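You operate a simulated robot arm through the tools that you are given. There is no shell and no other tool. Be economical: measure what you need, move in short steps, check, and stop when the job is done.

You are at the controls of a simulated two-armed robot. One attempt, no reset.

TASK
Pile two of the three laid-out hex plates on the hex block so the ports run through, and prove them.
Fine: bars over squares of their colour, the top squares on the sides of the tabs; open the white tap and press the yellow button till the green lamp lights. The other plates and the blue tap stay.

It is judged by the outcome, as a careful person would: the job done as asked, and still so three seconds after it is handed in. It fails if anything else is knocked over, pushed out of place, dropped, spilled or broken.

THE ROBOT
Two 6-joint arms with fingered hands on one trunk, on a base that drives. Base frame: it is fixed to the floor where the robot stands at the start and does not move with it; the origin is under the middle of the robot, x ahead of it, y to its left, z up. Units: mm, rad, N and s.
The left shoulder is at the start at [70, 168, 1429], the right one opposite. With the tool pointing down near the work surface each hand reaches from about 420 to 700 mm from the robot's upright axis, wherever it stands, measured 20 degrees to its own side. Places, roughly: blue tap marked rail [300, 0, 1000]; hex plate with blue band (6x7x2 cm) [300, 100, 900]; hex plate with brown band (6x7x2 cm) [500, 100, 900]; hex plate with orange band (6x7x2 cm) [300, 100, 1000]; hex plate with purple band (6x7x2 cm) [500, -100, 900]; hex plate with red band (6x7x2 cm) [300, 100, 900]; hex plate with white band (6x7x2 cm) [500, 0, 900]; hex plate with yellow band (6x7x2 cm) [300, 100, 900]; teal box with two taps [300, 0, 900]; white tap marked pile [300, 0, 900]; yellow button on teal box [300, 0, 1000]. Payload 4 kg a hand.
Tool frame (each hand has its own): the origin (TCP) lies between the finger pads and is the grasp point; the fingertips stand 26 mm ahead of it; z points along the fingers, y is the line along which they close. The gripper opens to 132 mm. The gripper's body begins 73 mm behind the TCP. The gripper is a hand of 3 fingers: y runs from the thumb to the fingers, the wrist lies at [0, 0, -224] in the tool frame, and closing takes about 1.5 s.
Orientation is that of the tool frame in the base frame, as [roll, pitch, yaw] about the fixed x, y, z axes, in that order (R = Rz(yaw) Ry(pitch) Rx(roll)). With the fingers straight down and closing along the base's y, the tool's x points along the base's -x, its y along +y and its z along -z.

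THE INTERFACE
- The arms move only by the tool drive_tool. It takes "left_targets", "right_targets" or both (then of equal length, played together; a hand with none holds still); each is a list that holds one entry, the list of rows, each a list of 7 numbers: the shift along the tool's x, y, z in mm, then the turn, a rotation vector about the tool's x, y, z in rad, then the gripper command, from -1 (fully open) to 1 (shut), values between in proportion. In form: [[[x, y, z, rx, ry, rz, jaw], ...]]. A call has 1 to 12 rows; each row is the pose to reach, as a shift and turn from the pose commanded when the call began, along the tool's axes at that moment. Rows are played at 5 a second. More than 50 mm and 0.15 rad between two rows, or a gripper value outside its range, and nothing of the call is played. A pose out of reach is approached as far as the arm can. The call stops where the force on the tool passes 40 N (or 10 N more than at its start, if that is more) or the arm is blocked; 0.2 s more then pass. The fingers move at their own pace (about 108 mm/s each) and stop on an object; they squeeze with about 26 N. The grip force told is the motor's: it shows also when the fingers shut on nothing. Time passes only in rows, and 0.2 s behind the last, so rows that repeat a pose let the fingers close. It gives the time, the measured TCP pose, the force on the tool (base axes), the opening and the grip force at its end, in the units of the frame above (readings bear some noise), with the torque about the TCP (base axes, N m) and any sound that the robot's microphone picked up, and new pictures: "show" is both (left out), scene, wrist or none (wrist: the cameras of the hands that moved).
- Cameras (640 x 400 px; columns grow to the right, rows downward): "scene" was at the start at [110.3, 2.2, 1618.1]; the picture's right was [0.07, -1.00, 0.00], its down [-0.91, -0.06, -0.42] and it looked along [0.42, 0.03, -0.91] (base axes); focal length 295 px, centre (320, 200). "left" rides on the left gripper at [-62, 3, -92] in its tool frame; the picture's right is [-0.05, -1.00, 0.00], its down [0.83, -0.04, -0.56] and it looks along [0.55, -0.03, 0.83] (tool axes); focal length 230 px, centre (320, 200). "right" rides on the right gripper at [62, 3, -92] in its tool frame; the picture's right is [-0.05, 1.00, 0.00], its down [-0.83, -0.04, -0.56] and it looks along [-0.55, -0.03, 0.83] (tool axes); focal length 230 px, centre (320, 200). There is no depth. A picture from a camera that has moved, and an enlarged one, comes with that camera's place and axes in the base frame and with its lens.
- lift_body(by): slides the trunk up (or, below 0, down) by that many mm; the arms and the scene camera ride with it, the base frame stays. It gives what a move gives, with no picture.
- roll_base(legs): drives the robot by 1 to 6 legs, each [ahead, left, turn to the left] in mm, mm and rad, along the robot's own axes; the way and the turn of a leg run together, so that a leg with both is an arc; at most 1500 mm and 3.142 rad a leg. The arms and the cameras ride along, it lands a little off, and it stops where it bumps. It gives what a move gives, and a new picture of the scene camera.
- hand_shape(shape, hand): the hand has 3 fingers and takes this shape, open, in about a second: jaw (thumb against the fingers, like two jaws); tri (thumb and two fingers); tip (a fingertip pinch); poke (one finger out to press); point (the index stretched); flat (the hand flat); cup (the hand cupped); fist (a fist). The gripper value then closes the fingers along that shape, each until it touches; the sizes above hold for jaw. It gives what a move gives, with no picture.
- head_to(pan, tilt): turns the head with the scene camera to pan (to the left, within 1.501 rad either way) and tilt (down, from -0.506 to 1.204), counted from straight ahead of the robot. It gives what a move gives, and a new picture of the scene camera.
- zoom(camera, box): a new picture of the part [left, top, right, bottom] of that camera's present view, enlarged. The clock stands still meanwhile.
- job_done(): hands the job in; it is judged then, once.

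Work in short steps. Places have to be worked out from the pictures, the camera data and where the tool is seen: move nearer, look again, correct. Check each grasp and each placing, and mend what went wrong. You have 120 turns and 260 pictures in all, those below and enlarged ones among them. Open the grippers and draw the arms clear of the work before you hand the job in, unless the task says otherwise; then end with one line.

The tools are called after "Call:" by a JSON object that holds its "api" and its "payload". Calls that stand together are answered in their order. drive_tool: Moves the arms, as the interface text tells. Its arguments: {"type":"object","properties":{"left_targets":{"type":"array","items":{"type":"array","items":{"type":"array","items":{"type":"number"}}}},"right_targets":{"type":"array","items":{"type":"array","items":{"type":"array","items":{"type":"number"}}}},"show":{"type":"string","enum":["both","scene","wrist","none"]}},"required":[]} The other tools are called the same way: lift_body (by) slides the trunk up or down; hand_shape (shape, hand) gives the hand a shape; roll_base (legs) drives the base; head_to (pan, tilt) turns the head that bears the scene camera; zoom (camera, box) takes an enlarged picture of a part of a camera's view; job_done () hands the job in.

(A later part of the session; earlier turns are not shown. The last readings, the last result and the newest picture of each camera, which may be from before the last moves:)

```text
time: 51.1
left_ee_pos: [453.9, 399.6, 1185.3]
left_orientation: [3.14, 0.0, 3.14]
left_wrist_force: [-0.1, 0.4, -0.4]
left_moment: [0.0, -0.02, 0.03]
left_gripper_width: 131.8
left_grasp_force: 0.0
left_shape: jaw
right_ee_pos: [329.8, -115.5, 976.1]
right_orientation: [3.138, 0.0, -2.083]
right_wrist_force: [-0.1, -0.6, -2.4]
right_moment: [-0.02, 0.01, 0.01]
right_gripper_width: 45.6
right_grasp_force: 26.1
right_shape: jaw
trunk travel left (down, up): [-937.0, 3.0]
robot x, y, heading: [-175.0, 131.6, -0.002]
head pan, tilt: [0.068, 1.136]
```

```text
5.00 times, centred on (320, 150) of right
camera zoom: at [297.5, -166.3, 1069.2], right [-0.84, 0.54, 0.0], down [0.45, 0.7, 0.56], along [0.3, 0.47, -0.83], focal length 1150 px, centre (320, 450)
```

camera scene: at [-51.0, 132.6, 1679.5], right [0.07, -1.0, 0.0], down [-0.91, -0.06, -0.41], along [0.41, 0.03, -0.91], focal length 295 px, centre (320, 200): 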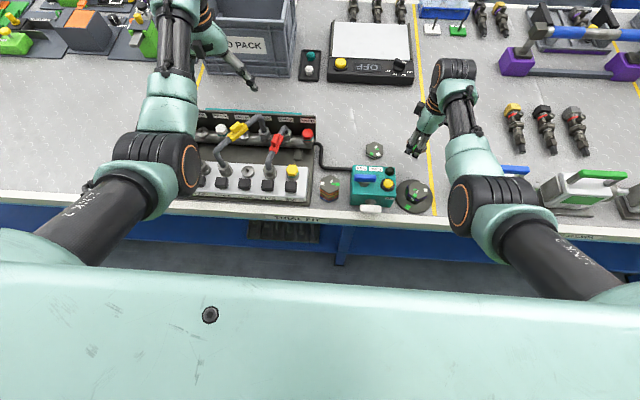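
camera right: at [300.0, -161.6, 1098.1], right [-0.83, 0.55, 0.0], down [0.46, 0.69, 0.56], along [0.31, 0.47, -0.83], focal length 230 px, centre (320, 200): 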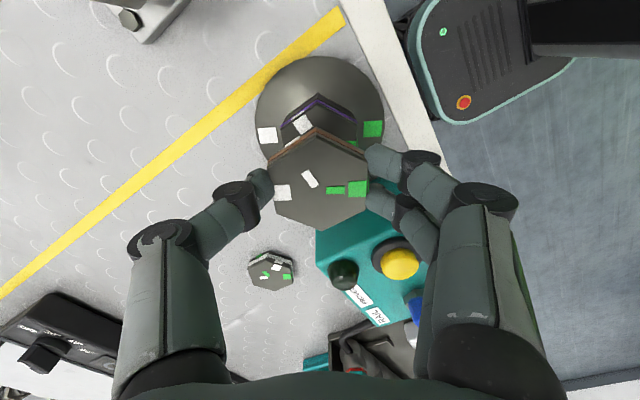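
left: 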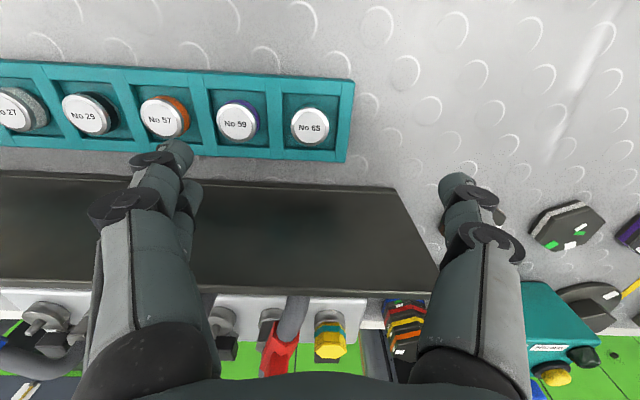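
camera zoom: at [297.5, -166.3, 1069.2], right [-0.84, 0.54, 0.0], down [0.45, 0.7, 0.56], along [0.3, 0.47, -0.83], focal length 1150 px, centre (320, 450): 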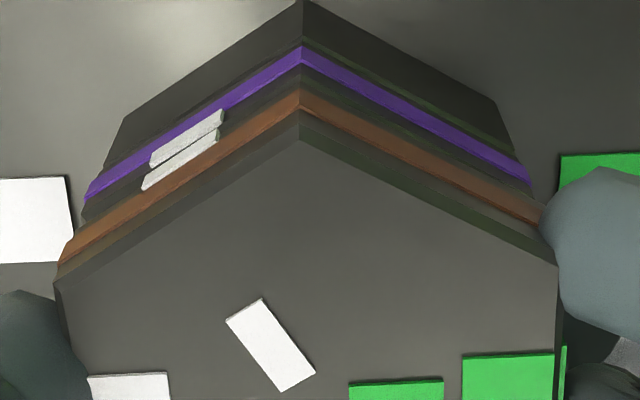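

Call:
{"api": "drive_tool", "payload": {"right_targets": [[[0.3, 0, 0.8, 0, 0, 0, 0.6], [0.3, 0, 1.6, 0, 0, 0, 0.6], [0.3, 0, 2.2, 0, 0, 0, 0.6]]], "show": "none"}}

Call:
{"api": "zoom", "payload": {"camera": "right", "box": [256, 110, 384, 190]}}

```text
time: 51.9
left_ee_pos: [453.6, 398.9, 1182.5]
left_orientation: [-3.141, 0.0, 3.139]
left_wrist_force: [0.3, -0.7, 0.0]
left_moment: [0.02, -0.03, -0.01]
left_gripper_width: 132.0
left_grasp_force: 0.1
left_shape: jaw
right_ee_pos: [330.2, -115.5, 975.5]
right_orientation: [3.14, 0.002, -2.084]
right_wrist_force: [-0.1, -0.7, -3.3]
right_moment: [-0.02, -0.02, 0.02]
right_gripper_width: 45.7
right_grasp_force: 25.6
right_shape: jaw
trunk travel left (down, up): [-937.0, 3.0]
robot x, y, heading: [-173.2, 133.7, -0.002]
head pan, tilt: [0.068, 1.136]
```

```text
5.00 times, centred on (320, 150) of right
camera zoom: at [298.0, -167.1, 1066.8], right [-0.84, 0.54, 0.0], down [0.45, 0.7, 0.56], along [0.3, 0.47, -0.83], focal length 1150 px, centre (320, 450)
```

zoom: 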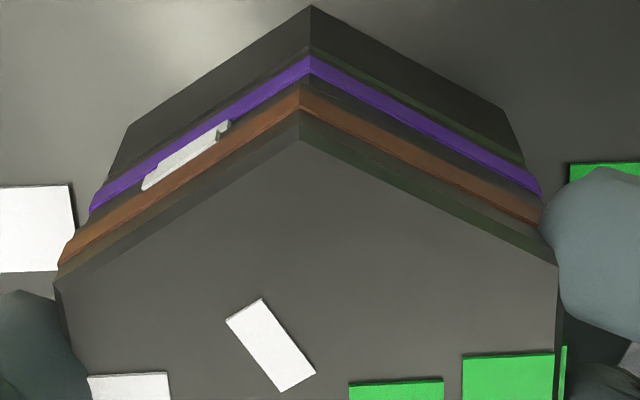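

Brown is now slightly past purple, by about 1.5–2 mm in tool x, with small base sway. I shift (-1.6, +0.8) and recheck before contact.

Call:
{"api": "drive_tool", "payload": {"right_targets": [[[-1.6, 0.8, 0, 0, 0, 0, 0.6], [-1.6, 0.8, 0, 0, 0, 0, 0.6]]], "show": "none"}}

Call:
{"api": "zoom", "payload": {"camera": "right", "box": [256, 110, 384, 190]}}

```text
time: 52.5
left_ee_pos: [453.7, 399.0, 1183.7]
left_orientation: [3.141, 0.001, 3.141]
left_wrist_force: [0.0, 0.1, 0.1]
left_moment: [0.04, 0.03, -0.01]
left_gripper_width: 131.8
left_grasp_force: 0.0
left_shape: jaw
right_ee_pos: [329.5, -113.2, 975.3]
right_orientation: [3.137, 0.0, -2.084]
right_wrist_force: [0.2, -0.3, -3.0]
right_moment: [-0.01, 0.0, -0.01]
right_gripper_width: 45.4
right_grasp_force: 26.1
right_shape: jaw
trunk travel left (down, up): [-937.0, 3.0]
robot x, y, heading: [-175.2, 132.6, -0.003]
head pan, tilt: [0.068, 1.136]
```

```text
5.00 times, centred on (320, 150) of right
camera zoom: at [297.5, -165.0, 1067.0], right [-0.84, 0.54, 0.0], down [0.45, 0.7, 0.56], along [0.3, 0.47, -0.83], focal length 1150 px, centre (320, 450)
```

zoom: 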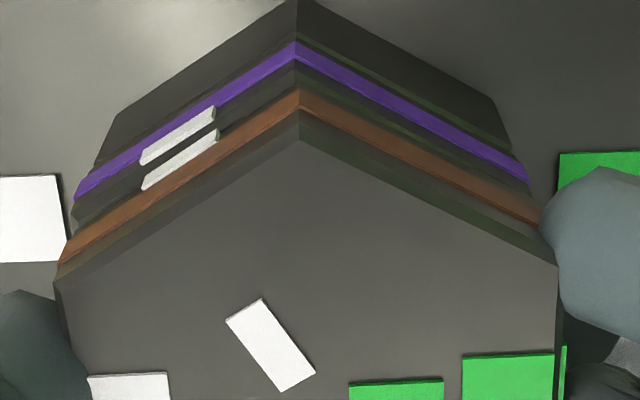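

Call:
{"api": "drive_tool", "payload": {"right_targets": [[[0, -0.6, 1, 0, 0, 0, 0.6], [0, -0.6, 1.8, 0, 0, 0, 0.6], [0, -0.6, 1.8, 0, 0, 0, 0.6]]], "show": "none"}}

Call:
{"api": "zoom", "payload": {"camera": "right", "box": [256, 110, 384, 190]}}

```text
time: 53.3
left_ee_pos: [454.5, 400.2, 1184.1]
left_orientation: [-3.14, 0.0, 3.138]
left_wrist_force: [-0.6, 0.3, -0.4]
left_moment: [0.0, 0.03, 0.01]
left_gripper_width: 131.8
left_grasp_force: 0.0
left_shape: jaw
right_ee_pos: [330.5, -114.3, 975.5]
right_orientation: [3.14, 0.004, -2.084]
right_wrist_force: [-0.9, -0.4, 3.8]
right_moment: [-0.01, 0.03, 0.03]
right_gripper_width: 45.9
right_grasp_force: 26.1
right_shape: jaw
trunk travel left (down, up): [-937.0, 3.0]
robot x, y, heading: [-172.7, 131.9, -0.004]
head pan, tilt: [0.068, 1.136]
```

```text
5.00 times, centred on (320, 150) of right
camera zoom: at [297.7, -165.0, 1066.2], right [-0.84, 0.54, 0.0], down [0.45, 0.7, 0.56], along [0.3, 0.47, -0.83], focal length 1150 px, centre (320, 450)
```

zoom: 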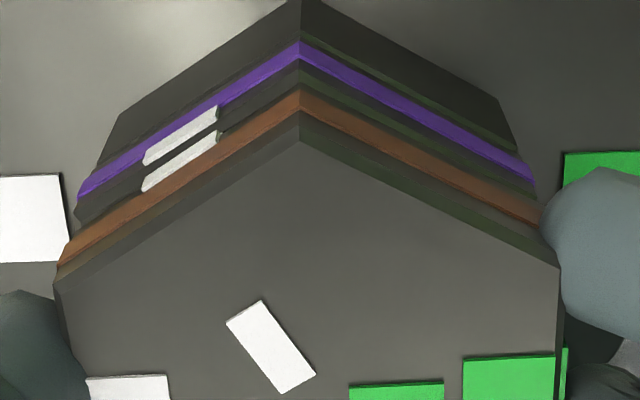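

Contact (about 6 N) with edges aligned. I release and rise.

Call:
{"api": "drive_tool", "payload": {"right_targets": [[[0, 0, 0, 0, 0, 0, 0.2], [0, 0, 0, 0, 0, 0, -0.1], [0, 0, 0, 0, 0, 0, -0.3], [0, 0, 0, 0, 0, 0, -0.3], [0, 0, -15, 0, 0, 0, -0.3], [0, 0, -35, 0, 0, 0, -0.3], [0, 0, -35, 0, 0, 0, -0.3]]], "show": "wrist"}}

Call:
{"api": "zoom", "payload": {"camera": "right", "box": [240, 60, 400, 210]}}

```text
time: 54.9
left_ee_pos: [454.2, 400.2, 1184.2]
left_orientation: [-3.141, 0.0, 3.14]
left_wrist_force: [0.2, 0.4, -0.2]
left_moment: [-0.02, 0.0, 0.04]
left_gripper_width: 131.9
left_grasp_force: 0.0
left_shape: jaw
right_ee_pos: [330.3, -114.9, 1008.9]
right_orientation: [3.139, 0.001, -2.085]
right_wrist_force: [-0.8, 1.3, 0.0]
right_moment: [0.01, -0.02, 0.02]
right_gripper_width: 85.4
right_grasp_force: 0.0
right_shape: jaw
trunk travel left (down, up): [-937.0, 3.0]
robot x, y, heading: [-172.3, 130.4, 0.003]
head pan, tilt: [0.068, 1.136]
camera right: at [298.6, -165.3, 1099.6], right [-0.84, 0.54, 0.0], down [0.45, 0.7, 0.56], along [0.3, 0.47, -0.83], focal length 230 px, centre (320, 200)
```

right: 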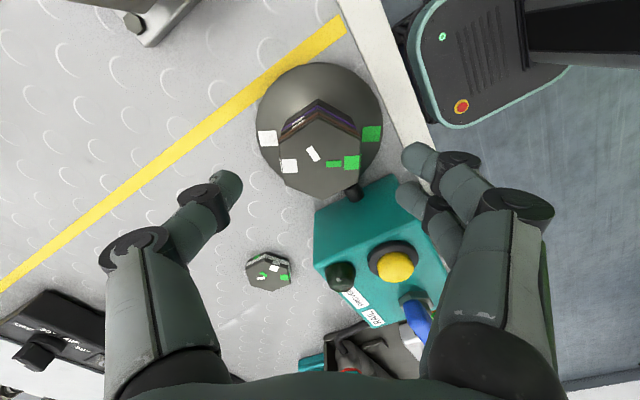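

```text
2.67 times, centred on (320, 135) of right
camera zoom: at [298.6, -165.3, 1099.6], right [-0.84, 0.54, 0.0], down [0.45, 0.7, 0.56], along [0.3, 0.47, -0.83], focal length 614 px, centre (320, 373)
```

zoom: 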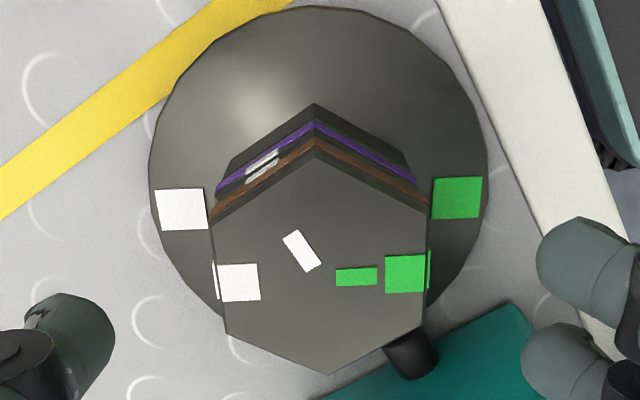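

The stack is right: brown's top squares sit by the tabs of their own colour. Now I clear the hand forward and look at the white tap.

Call:
{"api": "drive_tool", "payload": {"right_targets": [[[-20, -35, -5, 0, 0, 0.1, -0.3], [-40, -70, -5, 0, 0, 0.24, -0.3], [-60, -105, -5, 0, 0, 0.38, -0.3], [-65, -115, -5, 0, 0, 0.5, -0.3]]], "show": "scene"}}

Call:
{"api": "zoom", "payload": {"camera": "scene", "box": [340, 155, 440, 220]}}

Call:
{"api": "zoom", "payload": {"camera": "scene", "box": [346, 190, 406, 220]}}

```text
time: 55.9
left_ee_pos: [453.8, 399.0, 1183.1]
left_orientation: [-3.141, 0.0, 3.139]
left_wrist_force: [0.1, 0.6, 0.3]
left_moment: [-0.02, 0.02, 0.02]
left_gripper_width: 131.6
left_grasp_force: 0.1
left_shape: jaw
right_ee_pos: [464.3, -115.3, 1011.9]
right_orientation: [3.14, -0.001, -2.587]
right_wrist_force: [0.1, -0.2, -0.9]
right_moment: [0.02, 0.0, -0.01]
right_gripper_width: 85.6
right_grasp_force: 0.1
right_shape: jaw
trunk travel left (down, up): [-937.0, 3.0]
robot x, y, heading: [-167.2, 133.4, -0.001]
head pan, tilt: [0.068, 1.136]
camera scene: at [-62.3, 133.0, 1680.4], right [0.07, -1.0, 0.0], down [-0.91, -0.06, -0.42], along [0.42, 0.03, -0.91], focal length 295 px, centre (320, 200)
```

scene: 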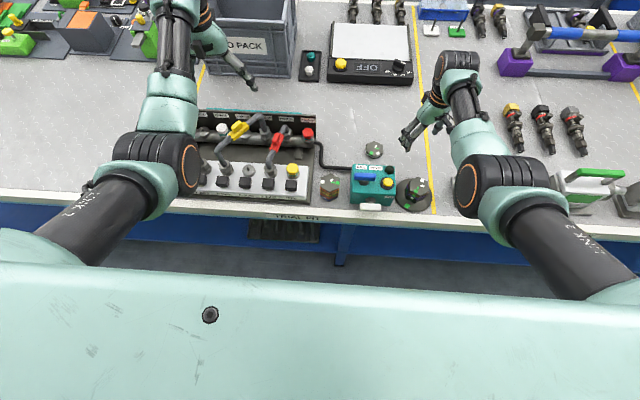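

```text
6.15 times, centred on (390, 188) of scene
camera zoom: at [-62.3, 133.0, 1680.4], right [0.07, -1.0, 0.0], down [-0.91, -0.06, -0.42], along [0.42, 0.03, -0.91], focal length 1817 px, centre (-111, 277)
```

zoom: 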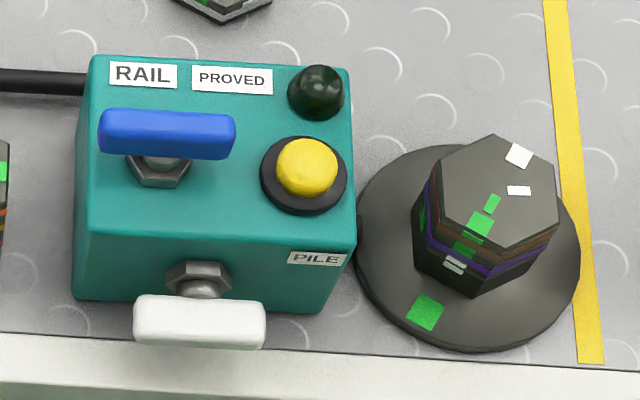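

```text
10.67 times, centred on (376, 205) of scene
camera zoom: at [-62.3, 133.0, 1680.4], right [0.07, -1.0, 0.0], down [-0.91, -0.06, -0.42], along [0.42, 0.03, -0.91], focal length 3150 px, centre (-277, 147)
```

zoom: 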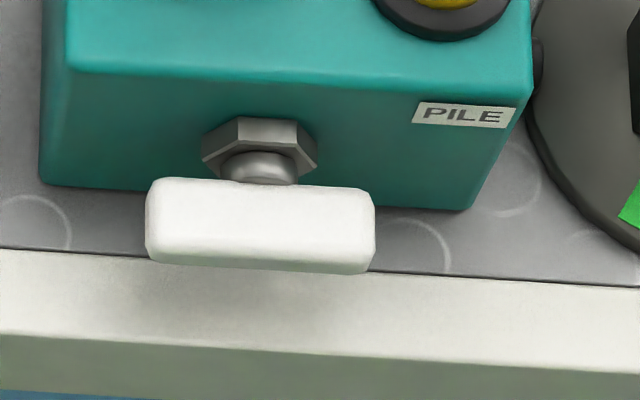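

The white lever is a horizontal bar of about 60 mm, centred on a stem out of the box's front face. I raise the closed hand, back the base so that the hand passes above the stack to the front of the bench, then view the tap with the wrist camera.

Call:
{"api": "drive_tool", "payload": {"right_targets": [[[0, 0, -10, 0, 0, 0.14, 0.5], [0, 0, -20, 0, 0, 0.28, 1], [0, 0, -30, 0, 0, 0.42, 1], [0, 0, -30, 0, 0, 0.55, 1], [0, 0, -30, 0, 0, 0.55, 1], [0, 0, -30, 0, 0, 0.55, 1]]], "show": "wrist"}}

```text
time: 57.3
left_ee_pos: [453.8, 398.7, 1184.9]
left_orientation: [3.14, 0.001, 3.14]
left_wrist_force: [-0.2, -0.8, 0.8]
left_moment: [-0.03, 0.01, -0.05]
left_gripper_width: 132.1
left_grasp_force: 0.1
left_shape: jaw
right_ee_pos: [463.2, -114.1, 1043.1]
right_orientation: [3.139, -0.001, -3.134]
right_wrist_force: [-0.1, -1.0, 0.2]
right_moment: [-0.01, 0.0, 0.05]
right_gripper_width: 0.0
right_grasp_force: 26.4
right_shape: jaw
trunk travel left (down, up): [-937.0, 3.0]
robot x, y, heading: [-174.3, 130.7, -0.0]
head pan, tilt: [0.068, 1.136]
camera right: at [401.9, -110.4, 1135.3], right [0.04, 1.0, 0.0], down [0.83, -0.04, 0.55], along [0.55, -0.02, -0.83], focal length 230 px, centre (320, 200)
```

right: 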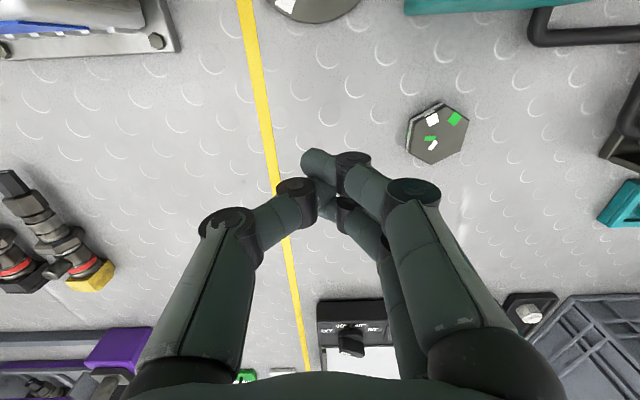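

Call:
{"api": "roll_base", "payload": {"legs": [[-260, 0, 0]]}}

```text
time: 59.2
left_ee_pos: [193.3, 401.6, 1182.3]
left_orientation: [3.14, 0.0, -3.139]
left_wrist_force: [-0.5, -0.7, 0.6]
left_moment: [0.0, -0.01, -0.04]
left_gripper_width: 131.8
left_grasp_force: 0.0
left_shape: jaw
right_ee_pos: [203.8, -110.6, 1041.7]
right_orientation: [3.141, -0.002, -3.13]
right_wrist_force: [0.0, 0.3, -1.1]
right_moment: [0.04, 0.03, 0.02]
right_gripper_width: 0.1
right_grasp_force: 26.3
right_shape: jaw
trunk travel left (down, up): [-937.0, 3.0]
robot x, y, heading: [-435.4, 131.4, 0.006]
head pan, tilt: [0.068, 1.136]
camera scene: at [-320.6, 133.1, 1680.2], right [0.07, -1.0, 0.0], down [-0.91, -0.07, -0.42], along [0.42, 0.03, -0.91], focal length 295 px, centre (320, 200)
```

scene: 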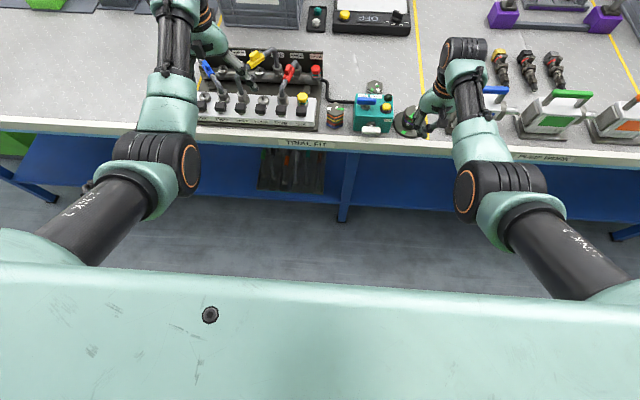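

Call:
{"api": "roll_base", "payload": {"legs": [[0, 135, 0]]}}

Call:
{"api": "zoom", "payload": {"camera": "right", "box": [0, 0, 640, 400]}}

Call:
{"api": "zoom", "payload": {"camera": "scene", "box": [340, 60, 460, 140]}}

```text
time: 60.5
left_ee_pos: [191.5, 533.0, 1184.8]
left_orientation: [3.139, 0.0, -3.139]
left_wrist_force: [0.5, -0.4, -0.2]
left_moment: [0.01, 0.02, 0.0]
left_gripper_width: 131.7
left_grasp_force: 0.0
left_shape: jaw
right_ee_pos: [201.9, 20.6, 1041.8]
right_orientation: [3.137, -0.003, -3.127]
right_wrist_force: [-0.4, 0.2, -0.7]
right_moment: [0.03, -0.01, -0.01]
right_gripper_width: 0.0
right_grasp_force: 26.1
right_shape: jaw
trunk travel left (down, up): [-937.0, 3.0]
robot x, y, heading: [-435.0, 267.7, 0.003]
head pan, tilt: [0.068, 1.136]
camera scene: at [-324.4, 262.0, 1680.4], right [0.07, -1.0, 0.0], down [-0.9, -0.07, -0.42], along [0.42, 0.03, -0.91], focal length 295 px, centre (320, 200)
```

scene: 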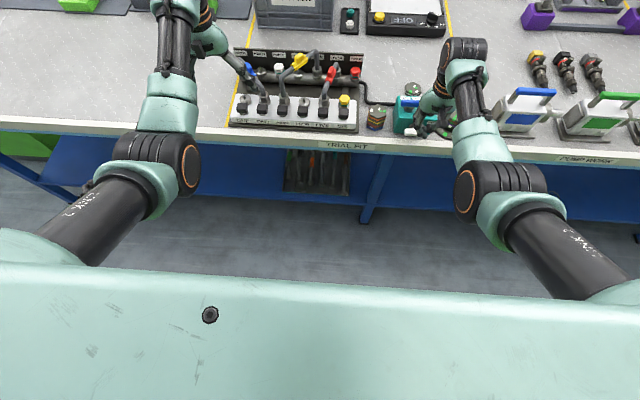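

```text
1.00 times, centred on (320, 200) of right (not enlarged: the box is as wide or as high as the picture)
camera zoom: at [141.6, 23.0, 1134.3], right [0.04, 1.0, 0.0], down [0.83, -0.03, 0.55], along [0.55, -0.02, -0.83], focal length 230 px, centre (320, 200)
```

zoom: 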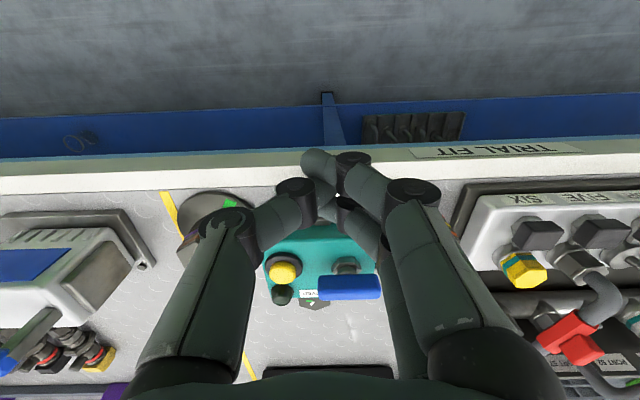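

```text
5.00 times, centred on (400, 100) of scene
camera zoom: at [-324.4, 262.0, 1680.4], right [0.07, -1.0, 0.0], down [-0.9, -0.07, -0.42], along [0.42, 0.03, -0.91], focal length 1476 px, centre (-80, 700)
```

zoom: 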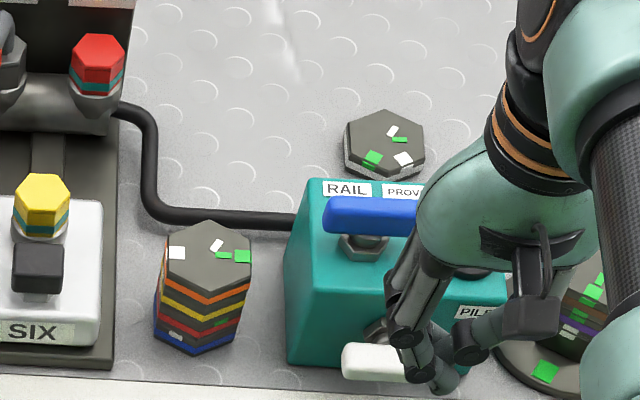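

The lever's left end is around [266, 45, 943]. I set the right hand to the poke shape and look at where its fingertip is.

Call:
{"api": "hand_shape", "payload": {"shape": "poke", "hand": "right"}}

Call:
{"api": "drive_tool", "payload": {"right_targets": [[[40, 0, 0, 0, 0, 0, 1], [60, 0, 0, 0, 0, 0, 1], [60, 0, 0, 0, 0, 0, 1]]], "show": "both"}}

Call:
{"api": "zoom", "payload": {"camera": "scene", "box": [340, 60, 460, 140]}}

```text
time: 61.4
left_ee_pos: [188.8, 536.8, 1183.5]
left_orientation: [-3.141, 0.0, -3.137]
left_wrist_force: [-0.4, 0.0, -0.7]
left_moment: [0.03, -0.01, -0.01]
left_gripper_width: 131.8
left_grasp_force: 0.1
left_shape: jaw
right_ee_pos: [200.9, 22.9, 1043.0]
right_orientation: [3.14, -0.002, -3.128]
right_wrist_force: [0.4, 0.2, -0.3]
right_moment: [0.01, 0.02, 0.02]
right_gripper_width: 0.1
right_grasp_force: 0.0
right_shape: poke
trunk travel left (down, up): [-937.0, 3.0]
robot x, y, heading: [-437.5, 267.1, 0.008]
head pan, tilt: [0.068, 1.136]
```

```text
time: 62.2
left_ee_pos: [190.6, 535.9, 1182.9]
left_orientation: [-3.14, 0.0, -3.138]
left_wrist_force: [-0.3, -0.3, 0.3]
left_moment: [-0.03, 0.01, -0.01]
left_gripper_width: 131.9
left_grasp_force: 0.1
left_shape: jaw
right_ee_pos: [144.3, 23.5, 1040.7]
right_orientation: [3.141, -0.003, -3.13]
right_wrist_force: [1.1, -0.3, 0.3]
right_moment: [0.03, 0.0, 0.0]
right_gripper_width: 0.0
right_grasp_force: 0.1
right_shape: poke
trunk travel left (down, up): [-937.0, 3.0]
robot x, y, heading: [-436.8, 263.1, 0.005]
head pan, tilt: [0.068, 1.136]
camera scene: at [-323.4, 266.5, 1680.4], right [0.07, -1.0, 0.0], down [-0.91, -0.07, -0.42], along [0.42, 0.03, -0.91], focal length 295 px, centre (320, 200)
camera right: at [82.9, 25.5, 1133.7], right [0.04, 1.0, 0.0], down [0.83, -0.03, 0.55], along [0.55, -0.02, -0.83], focal length 230 px, centre (320, 200)
```

scene: 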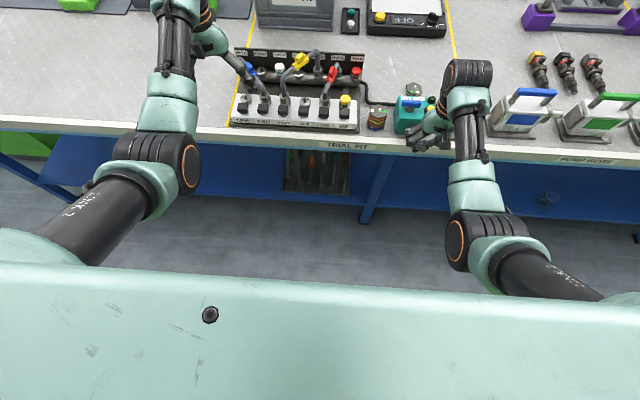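
right: 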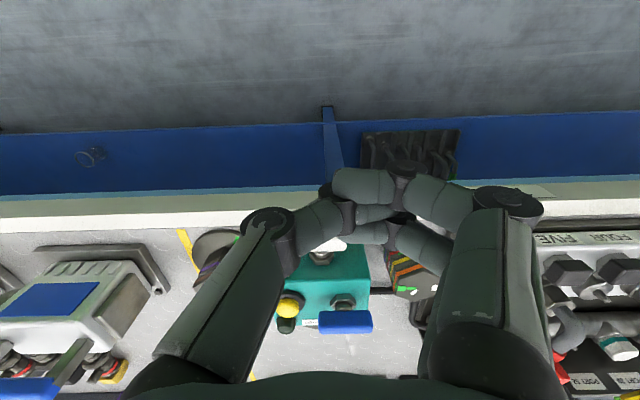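

```text
5.00 times, centred on (400, 100) of scene
camera zoom: at [-323.4, 266.5, 1680.4], right [0.07, -1.0, 0.0], down [-0.91, -0.07, -0.42], along [0.42, 0.03, -0.91], focal length 1476 px, centre (-80, 700)
```

zoom: 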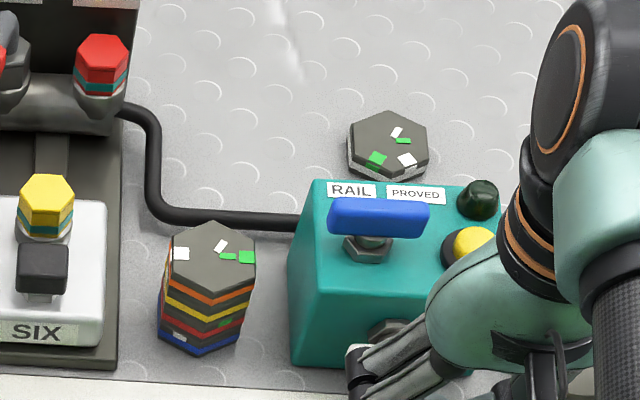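

The command 1 curled the fingers. I open to -1 to see the true poke pose.

Call:
{"api": "drive_tool", "payload": {"right_targets": [[[0, 0, 0, 0, 0, 0, -1], [0, 0, 0, 0, 0, 0, -1], [0, 0, 0, 0, 0, 0, -1], [0, 0, 0, 0, 0, 0, -1], [0, 0, 0, 0, 0, 0, -1], [0, 0, 0, 0, 0, 0, -1]]], "show": "wrist"}}

Call:
{"api": "zoom", "payload": {"camera": "scene", "box": [340, 60, 460, 140]}}

```text
time: 63.6
left_ee_pos: [189.3, 536.8, 1184.5]
left_orientation: [-3.139, 0.0, -3.138]
left_wrist_force: [-0.5, 0.4, -0.5]
left_moment: [0.0, 0.0, -0.01]
left_gripper_width: 131.7
left_grasp_force: 0.1
left_shape: jaw
right_ee_pos: [143.7, 21.4, 1043.5]
right_orientation: [3.138, -0.001, -3.129]
right_wrist_force: [0.5, -1.0, -0.8]
right_moment: [-0.02, 0.03, 0.01]
right_gripper_width: 0.2
right_grasp_force: 0.1
right_shape: poke
trunk travel left (down, up): [-937.0, 3.0]
robot x, y, heading: [-432.8, 263.7, 0.003]
head pan, tilt: [0.068, 1.136]
camera right: at [82.3, 25.4, 1134.1], right [0.04, 1.0, 0.0], down [0.83, -0.03, 0.55], along [0.55, -0.02, -0.83], focal length 230 px, centre (320, 200)
```

right: 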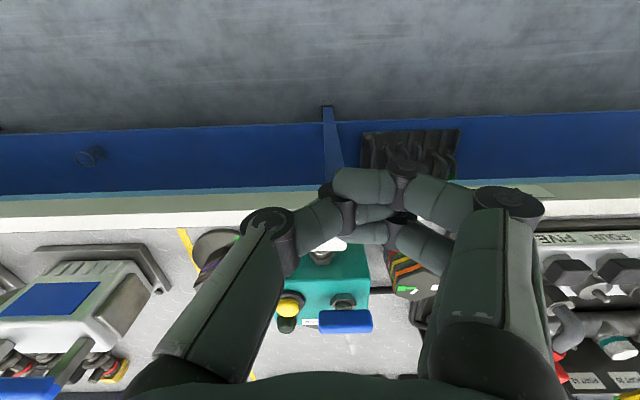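

```text
5.00 times, centred on (400, 100) of scene
camera zoom: at [-324.9, 266.3, 1680.5], right [0.07, -1.0, 0.0], down [-0.9, -0.07, -0.42], along [0.42, 0.03, -0.91], focal length 1476 px, centre (-80, 700)
```

zoom: 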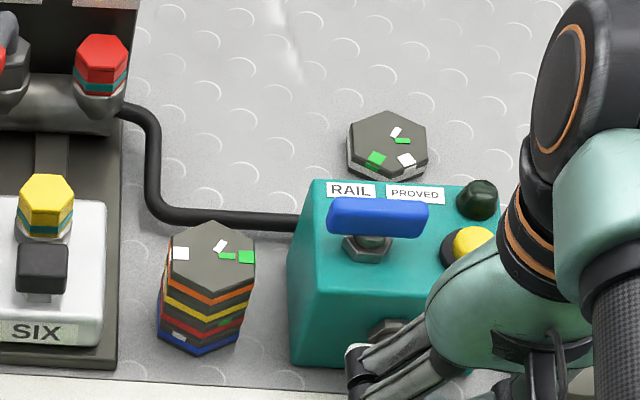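

Call:
{"api": "hand_shape", "payload": {"shape": "point", "hand": "right"}}

Call:
{"api": "drive_tool", "payload": {"right_targets": [[[0, 0, 0, 0, 0, 0, -1], [0, 0, 0, 0, 0, 0, -1]]], "show": "wrist"}}

Call:
{"api": "zoom", "payload": {"camera": "scene", "box": [340, 70, 490, 170]}}

```text
time: 64.5
left_ee_pos: [189.3, 534.7, 1184.2]
left_orientation: [-3.14, 0.001, -3.137]
left_wrist_force: [-0.4, 0.7, -0.4]
left_moment: [-0.02, 0.01, 0.01]
left_gripper_width: 131.8
left_grasp_force: 0.0
left_shape: jaw
right_ee_pos: [142.3, 22.1, 1041.5]
right_orientation: [3.14, -0.001, -3.128]
right_wrist_force: [0.6, 0.9, -0.2]
right_moment: [0.0, 0.03, 0.02]
right_gripper_width: 0.0
right_grasp_force: 0.0
right_shape: point
trunk travel left (down, up): [-937.0, 3.0]
robot x, y, heading: [-434.7, 260.2, 0.002]
head pan, tilt: [0.068, 1.136]
```

```text
time: 65.1
left_ee_pos: [189.8, 535.9, 1183.4]
left_orientation: [-3.139, 0.0, -3.135]
left_wrist_force: [0.5, -0.1, 1.0]
left_moment: [0.03, 0.02, -0.01]
left_gripper_width: 132.0
left_grasp_force: 0.1
left_shape: jaw
right_ee_pos: [142.6, 22.4, 1043.1]
right_orientation: [3.138, -0.002, -3.128]
right_wrist_force: [0.2, 0.3, 0.0]
right_moment: [-0.01, 0.03, -0.01]
right_gripper_width: 0.0
right_grasp_force: 0.1
right_shape: point
trunk travel left (down, up): [-937.0, 3.0]
robot x, y, heading: [-436.7, 266.7, 0.006]
head pan, tilt: [0.068, 1.136]
camera right: at [82.1, 25.4, 1134.2], right [0.04, 1.0, 0.0], down [0.83, -0.03, 0.55], along [0.55, -0.02, -0.83], focal length 230 px, centre (320, 200)
```

right: 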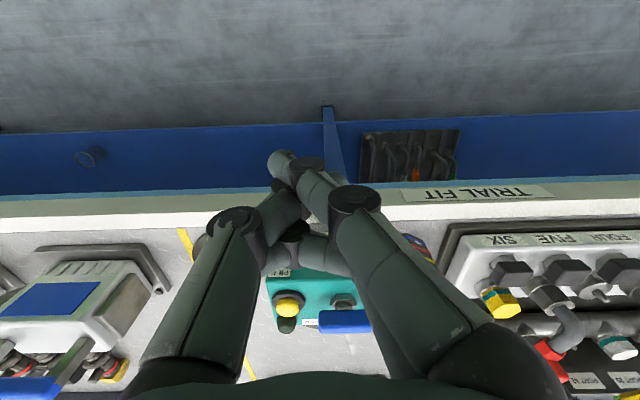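

```text
4.00 times, centred on (415, 120) of scene
camera zoom: at [-325.1, 266.4, 1680.5], right [0.07, -1.0, 0.0], down [-0.9, -0.07, -0.42], along [0.42, 0.03, -0.91], focal length 1181 px, centre (-60, 520)
```

zoom: 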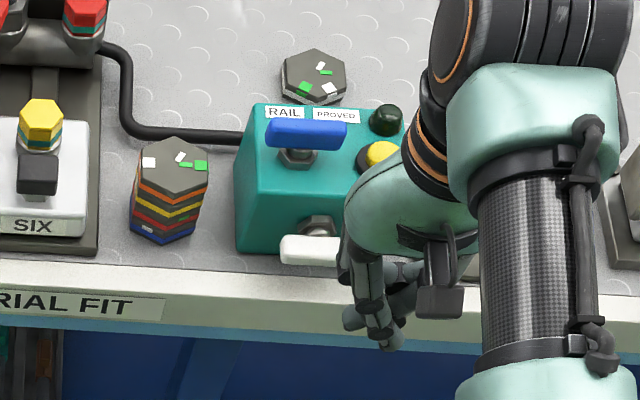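

Point isn't clearer. The closed jaw makes a known blunt tip, so I use that. I reshape, close, and bring the base forward 130 so that the tip hangs above the lever.

Call:
{"api": "hand_shape", "payload": {"shape": "jaw", "hand": "right"}}

Call:
{"api": "drive_tool", "payload": {"right_targets": [[[0, 0, 0, 0, 0, 0, 1], [0, 0, 0, 0, 0, 0, 1], [0, 0, 0, 0, 0, 0, 1], [0, 0, 0, 0, 0, 0, 1], [0, 0, 0, 0, 0, 0, 1], [0, 0, 0, 0, 0, 0, 1]]], "show": "none"}}

Call:
{"api": "roll_base", "payload": {"legs": [[110, 20, 0]]}}

Call:
{"api": "zoom", "payload": {"camera": "scene", "box": [350, 100, 470, 180]}}

Call:
{"api": "zoom", "payload": {"camera": "right", "box": [200, 100, 440, 250]}}

```text
time: 66.0
left_ee_pos: [189.7, 535.5, 1183.8]
left_orientation: [-3.141, -0.001, -3.137]
left_wrist_force: [-0.3, 0.3, -0.4]
left_moment: [0.03, 0.0, 0.01]
left_gripper_width: 131.8
left_grasp_force: 0.0
left_shape: jaw
right_ee_pos: [142.8, 22.0, 1042.3]
right_orientation: [3.14, -0.003, -3.126]
right_wrist_force: [-0.4, 0.9, -0.1]
right_moment: [-0.02, 0.04, -0.01]
right_gripper_width: 94.9
right_grasp_force: 0.1
right_shape: jaw
trunk travel left (down, up): [-937.0, 3.0]
robot x, y, heading: [-433.9, 263.6, 0.004]
head pan, tilt: [0.068, 1.136]
```

```text
time: 67.4
left_ee_pos: [189.1, 536.0, 1183.8]
left_orientation: [-3.14, -0.001, -3.135]
left_wrist_force: [-1.2, 0.5, 0.2]
left_moment: [0.0, 0.0, -0.01]
left_gripper_width: 131.7
left_grasp_force: 0.1
left_shape: jaw
right_ee_pos: [142.8, 21.8, 1042.7]
right_orientation: [3.14, 0.001, -3.127]
right_wrist_force: [0.0, 0.9, -1.0]
right_moment: [-0.04, 0.01, 0.0]
right_gripper_width: 0.1
right_grasp_force: 25.7
right_shape: jaw
trunk travel left (down, up): [-937.0, 3.0]
robot x, y, heading: [-434.4, 261.5, 0.005]
head pan, tilt: [0.068, 1.136]
```

```text
time: 68.6
left_ee_pos: [294.3, 554.8, 1187.4]
left_orientation: [3.141, 0.005, -3.139]
left_wrist_force: [-0.7, -0.6, -0.6]
left_moment: [0.02, -0.06, 0.02]
left_gripper_width: 132.2
left_grasp_force: 0.2
left_shape: jaw
right_ee_pos: [247.1, 40.5, 1045.1]
right_orientation: [3.141, 0.003, -3.128]
right_wrist_force: [-0.3, 0.5, -0.5]
right_moment: [0.01, -0.03, 0.01]
right_gripper_width: 0.0
right_grasp_force: 25.5
right_shape: jaw
trunk travel left (down, up): [-937.0, 3.0]
robot x, y, heading: [-326.6, 281.8, -0.001]
head pan, tilt: [0.068, 1.136]
camera scene: at [-223.1, 285.2, 1681.0], right [0.07, -1.0, 0.0], down [-0.9, -0.06, -0.42], along [0.42, 0.03, -0.91], focal length 295 px, centre (320, 200)
```

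scene: 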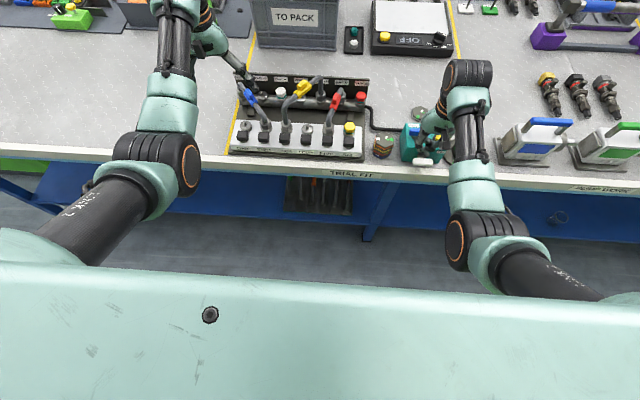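

```text
5.00 times, centred on (410, 140) of scene
camera zoom: at [-223.1, 285.2, 1681.0], right [0.07, -1.0, 0.0], down [-0.9, -0.06, -0.42], along [0.42, 0.03, -0.91], focal length 1476 px, centre (-130, 500)
```

zoom: 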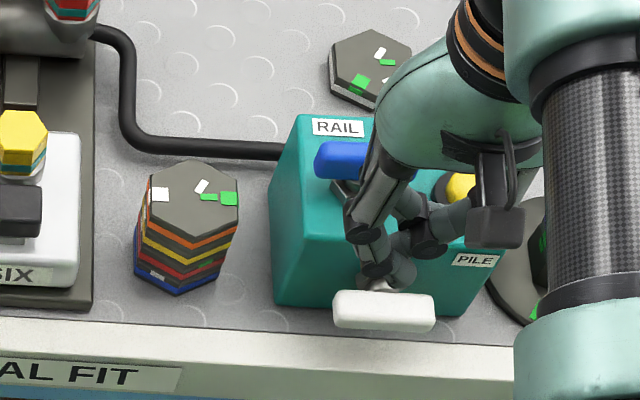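

```text
2.67 times, centred on (320, 175) of right
camera zoom: at [185.4, 43.5, 1136.0], right [0.04, 1.0, 0.0], down [0.83, -0.03, 0.56], along [0.56, -0.02, -0.83], focal length 614 px, centre (320, 267)
```

zoom: 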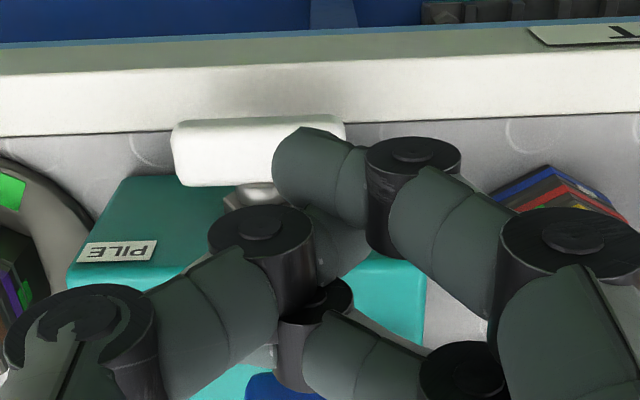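

The wrist view gives the lever from y ≈ -7 to 49 at x ≈ 264. I place the tip above the +y end and descend to just above it.

Call:
{"api": "drive_tool", "payload": {"right_targets": [[[-8, 2, 20, 0, 0, 0, 1], [-14, 2.5, 40, 0, 0, 0, 1], [-14, 2.5, 58, 0, 0, 0, 1], [-14, 2.5, 58, 0, 0, 0, 1]]], "show": "wrist"}}

Call:
{"api": "zoom", "payload": {"camera": "scene", "box": [350, 100, 470, 180]}}

```text
time: 69.6
left_ee_pos: [298.7, 554.8, 1184.5]
left_orientation: [-3.141, -0.001, -3.139]
left_wrist_force: [0.0, -0.5, 0.6]
left_moment: [0.0, -0.02, -0.01]
left_gripper_width: 131.8
left_grasp_force: 0.0
left_shape: jaw
right_ee_pos: [262.5, 42.1, 984.2]
right_orientation: [3.14, -0.002, -3.13]
right_wrist_force: [1.3, -0.4, 0.2]
right_moment: [-0.03, 0.02, 0.02]
right_gripper_width: 0.1
right_grasp_force: 25.8
right_shape: jaw
trunk travel left (down, up): [-937.0, 3.0]
robot x, y, heading: [-326.0, 284.9, 0.001]
head pan, tilt: [0.068, 1.136]
camera right: at [202.9, 45.4, 1076.2], right [0.04, 1.0, 0.0], down [0.83, -0.03, 0.55], along [0.55, -0.02, -0.83], focal length 230 px, centre (320, 200)
```

right: 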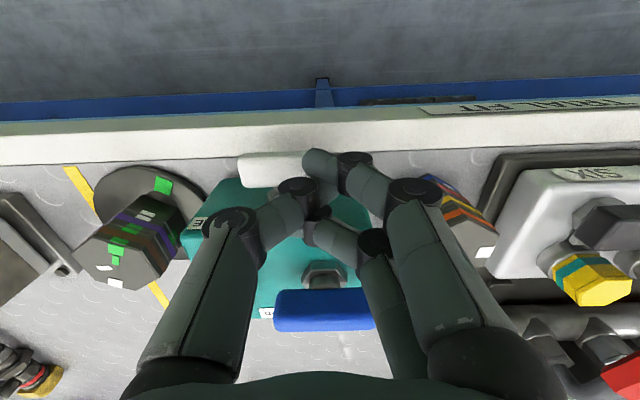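

```text
5.00 times, centred on (410, 140) of scene
camera zoom: at [-216.6, 286.3, 1680.4], right [0.07, -1.0, 0.0], down [-0.91, -0.07, -0.42], along [0.42, 0.03, -0.91], focal length 1476 px, centre (-130, 500)
```

zoom: 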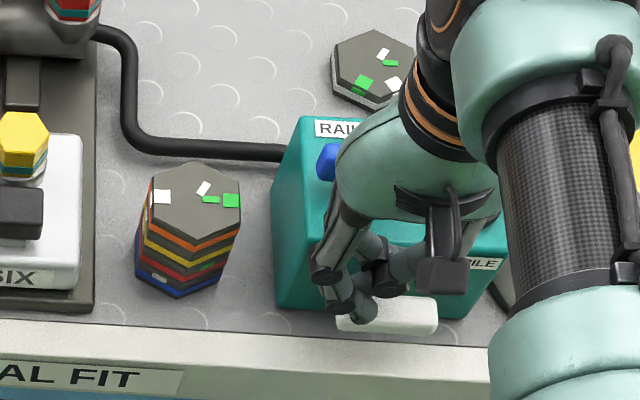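

Tip sits just above the +y end. I press down gently up to 14 mm and watch the force.

Call:
{"api": "drive_tool", "payload": {"right_targets": [[[0, 0, 4, 0, 0, 0, 1], [0, 0, 8, 0, 0, 0, 1], [0, 0, 11, 0, 0, 0, 1], [0, 0, 14, 0, 0, 0, 1], [0, 0, 17, 0, 0, 0, 1]]], "show": "none"}}

Call:
{"api": "zoom", "payload": {"camera": "scene", "box": [350, 100, 470, 180]}}

```text
time: 70.8
left_ee_pos: [298.5, 554.1, 1182.9]
left_orientation: [-3.14, 0.002, -3.141]
left_wrist_force: [-0.1, 0.1, -0.8]
left_moment: [0.02, -0.02, 0.04]
left_gripper_width: 131.7
left_grasp_force: 0.2
left_shape: jaw
right_ee_pos: [265.1, 43.6, 966.4]
right_orientation: [3.14, -0.001, -3.13]
right_wrist_force: [0.6, 0.0, 0.0]
right_moment: [0.01, -0.03, 0.05]
right_gripper_width: 0.0
right_grasp_force: 26.3
right_shape: jaw
trunk travel left (down, up): [-937.0, 3.0]
robot x, y, heading: [-330.0, 281.4, 0.002]
head pan, tilt: [0.068, 1.136]
```

```text
5.00 times, centred on (410, 140) of scene
camera zoom: at [-216.9, 286.3, 1680.4], right [0.07, -1.0, 0.0], down [-0.91, -0.07, -0.42], along [0.42, 0.03, -0.91], focal length 1476 px, centre (-130, 500)
```

zoom: 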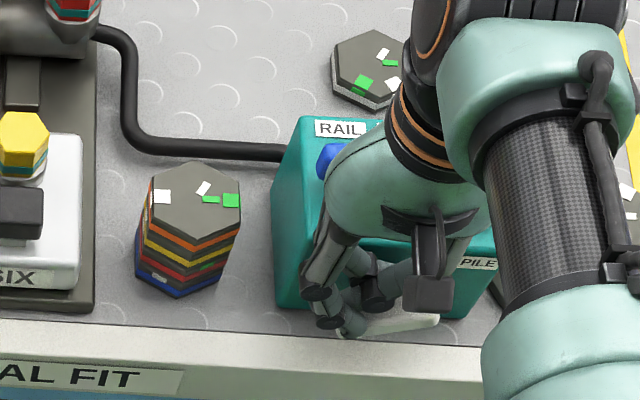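

No resistance, and the lever is tilting with the tip. I continue downward to TCP z ≈ 948 and look.

Call:
{"api": "drive_tool", "payload": {"right_targets": [[[0, 0, 4, 0, 0, 0, 1], [0, 0, 8, 0, 0, 0, 1], [0, 0, 12, 0, 0, 0, 1], [0, 0, 15, 0, 0, 0, 1], [0, 0, 18, 0, 0, 0, 1]]], "show": "wrist"}}

Call:
{"api": "zoom", "payload": {"camera": "scene", "box": [370, 110, 460, 170]}}

```text
time: 72.0
left_ee_pos: [295.4, 559.2, 1185.9]
left_orientation: [-3.136, 0.003, -3.138]
left_wrist_force: [0.2, -0.3, -0.9]
left_moment: [-0.04, 0.02, -0.01]
left_gripper_width: 131.8
left_grasp_force: 0.1
left_shape: jaw
right_ee_pos: [263.9, 49.1, 955.4]
right_orientation: [3.141, 0.007, -3.127]
right_wrist_force: [1.6, 12.7, 30.2]
right_moment: [-0.74, -0.18, 0.13]
right_gripper_width: 0.0
right_grasp_force: 26.7
right_shape: jaw
trunk travel left (down, up): [-937.0, 3.0]
robot x, y, heading: [-324.1, 282.9, 0.003]
head pan, tilt: [0.068, 1.136]
camera right: at [203.1, 52.5, 1046.4], right [0.04, 1.0, 0.0], down [0.83, -0.03, 0.56], along [0.56, -0.02, -0.83], focal length 230 px, centre (320, 200)
```

right: 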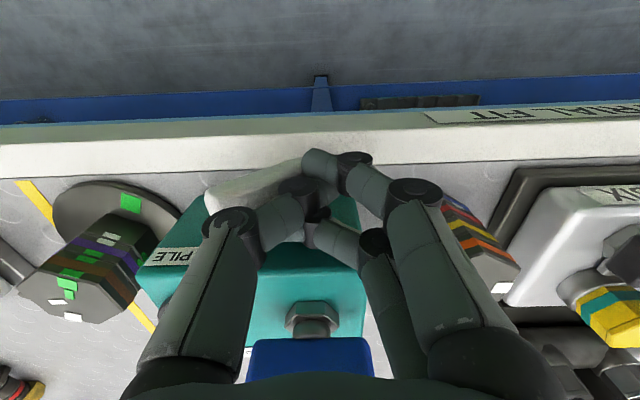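

```text
6.67 times, centred on (415, 140) of scene
camera zoom: at [-222.5, 292.8, 1681.1], right [0.07, -1.0, 0.0], down [-0.9, -0.07, -0.42], along [0.42, 0.03, -0.91], focal length 1969 px, centre (-313, 600)
```

zoom: 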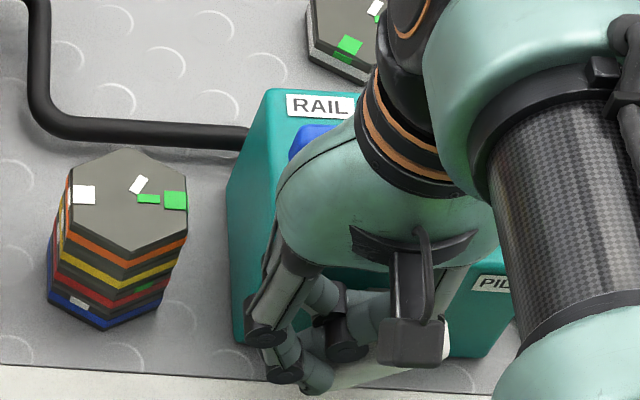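

30 N now, so the lever may have met a stop or a stiff detent. I rise and look at its state.

Call:
{"api": "drive_tool", "payload": {"right_targets": [[[0, 0, -10, 0, 0, 0, 1], [0, 0, -30, 0, 0, 0, 1], [0, 0, -60, 0, 0, 0, 1], [20, 0, -90, 0, 0, 0, 1], [60, 0, -90, 0, 0, 0, 1]]], "show": "none"}}

Call:
{"api": "zoom", "payload": {"camera": "scene", "box": [370, 110, 460, 170]}}

Call:
{"api": "zoom", "payload": {"camera": "right", "box": [180, 80, 460, 250]}}

```text
time: 73.2
left_ee_pos: [296.1, 554.8, 1186.2]
left_orientation: [3.141, 0.002, -3.139]
left_wrist_force: [-0.5, -0.6, -0.3]
left_moment: [-0.03, -0.03, -0.03]
left_gripper_width: 131.7
left_grasp_force: 0.0
left_shape: jaw
right_ee_pos: [202.1, 43.2, 1038.5]
right_orientation: [3.14, 0.001, -3.131]
right_wrist_force: [-0.5, -0.9, 0.0]
right_moment: [-0.01, -0.04, 0.03]
right_gripper_width: 0.1
right_grasp_force: 26.2
right_shape: jaw
trunk travel left (down, up): [-937.0, 3.0]
robot x, y, heading: [-323.2, 280.4, 0.006]
head pan, tilt: [0.068, 1.136]
```

```text
6.67 times, centred on (415, 140) of scene
camera zoom: at [-219.7, 284.8, 1680.7], right [0.07, -1.0, 0.0], down [-0.9, -0.06, -0.42], along [0.42, 0.03, -0.91], focal length 1969 px, centre (-313, 600)
```

zoom: 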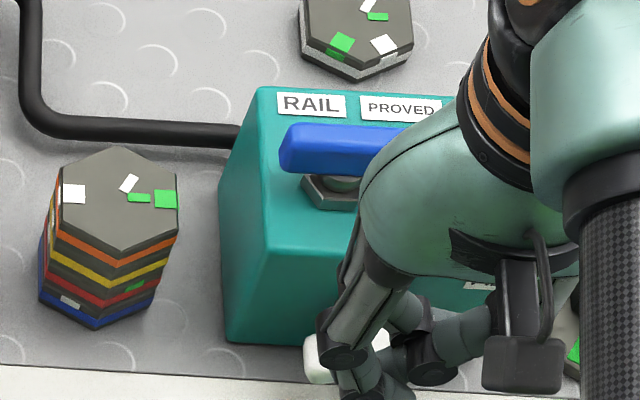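

```text
2.29 times, centred on (320, 165) of right
camera zoom: at [141.5, 45.3, 1130.1], right [0.04, 1.0, 0.0], down [0.83, -0.04, 0.55], along [0.55, -0.02, -0.83], focal length 526 px, centre (320, 280)
```

zoom: 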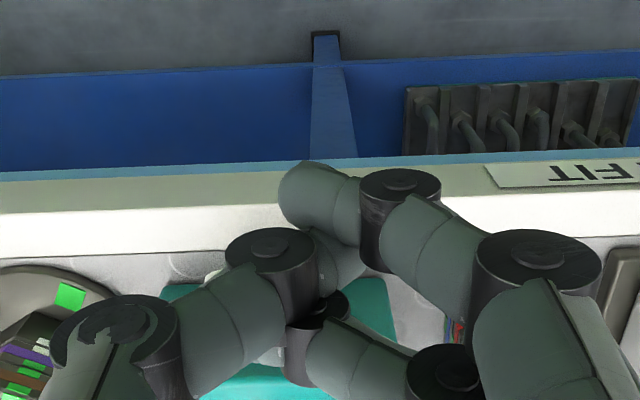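

Call:
{"api": "drive_tool", "payload": {"right_targets": [[[0, -45, 0, 0, 0, 0, 1], [0, -90, 0, 0, 0, 0, 1], [0, -130, 0, 0, 0, 0, 1], [0, -130, 0, 0, 0, 0, 1]]], "show": "none"}}

Call:
{"api": "zoom", "payload": {"camera": "scene", "box": [370, 110, 460, 170]}}

Call:
{"api": "zoom", "payload": {"camera": "right", "box": [240, 80, 560, 280]}}

```text
time: 74.2
left_ee_pos: [298.4, 554.0, 1183.3]
left_orientation: [-3.14, 0.0, -3.141]
left_wrist_force: [-0.4, 0.2, 0.0]
left_moment: [0.0, -0.05, 0.03]
left_gripper_width: 131.8
left_grasp_force: 0.0
left_shape: jaw
right_ee_pos: [204.4, -86.2, 1040.5]
right_orientation: [3.139, 0.0, -3.129]
right_wrist_force: [-0.2, -0.1, 0.0]
right_moment: [0.01, -0.02, 0.01]
right_gripper_width: 0.1
right_grasp_force: 25.4
right_shape: jaw
trunk travel left (down, up): [-937.0, 3.0]
robot x, y, heading: [-324.9, 282.6, 0.008]
head pan, tilt: [0.068, 1.136]
```

```text
6.67 times, centred on (415, 140) of scene
camera zoom: at [-216.4, 287.2, 1680.4], right [0.07, -1.0, 0.0], down [-0.91, -0.07, -0.42], along [0.42, 0.03, -0.91], focal length 1969 px, centre (-313, 600)
```

zoom: 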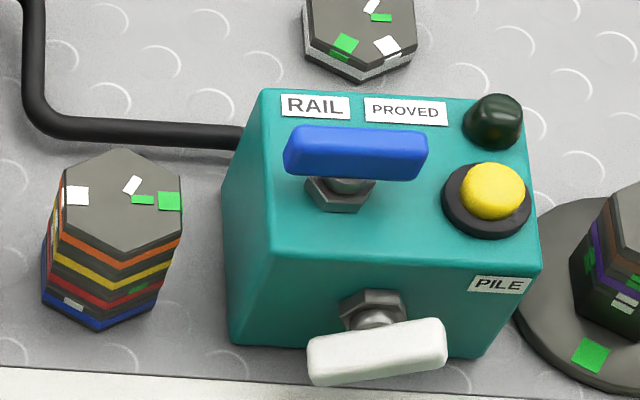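

```text
2.00 times, centred on (400, 180) of right
camera zoom: at [143.5, -82.6, 1132.8], right [0.04, 1.0, 0.0], down [0.83, -0.03, 0.55], along [0.55, -0.02, -0.83], focal length 460 px, centre (160, 240)
```

zoom: 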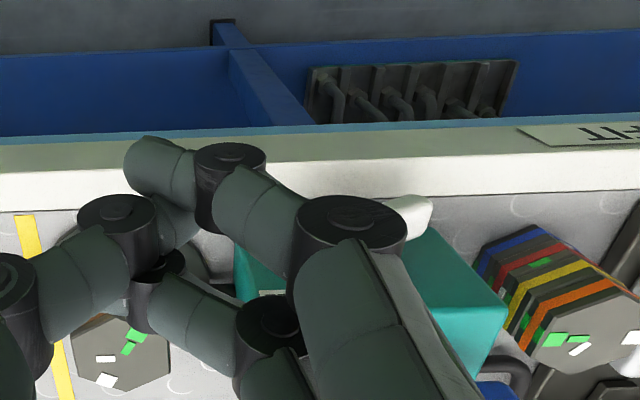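

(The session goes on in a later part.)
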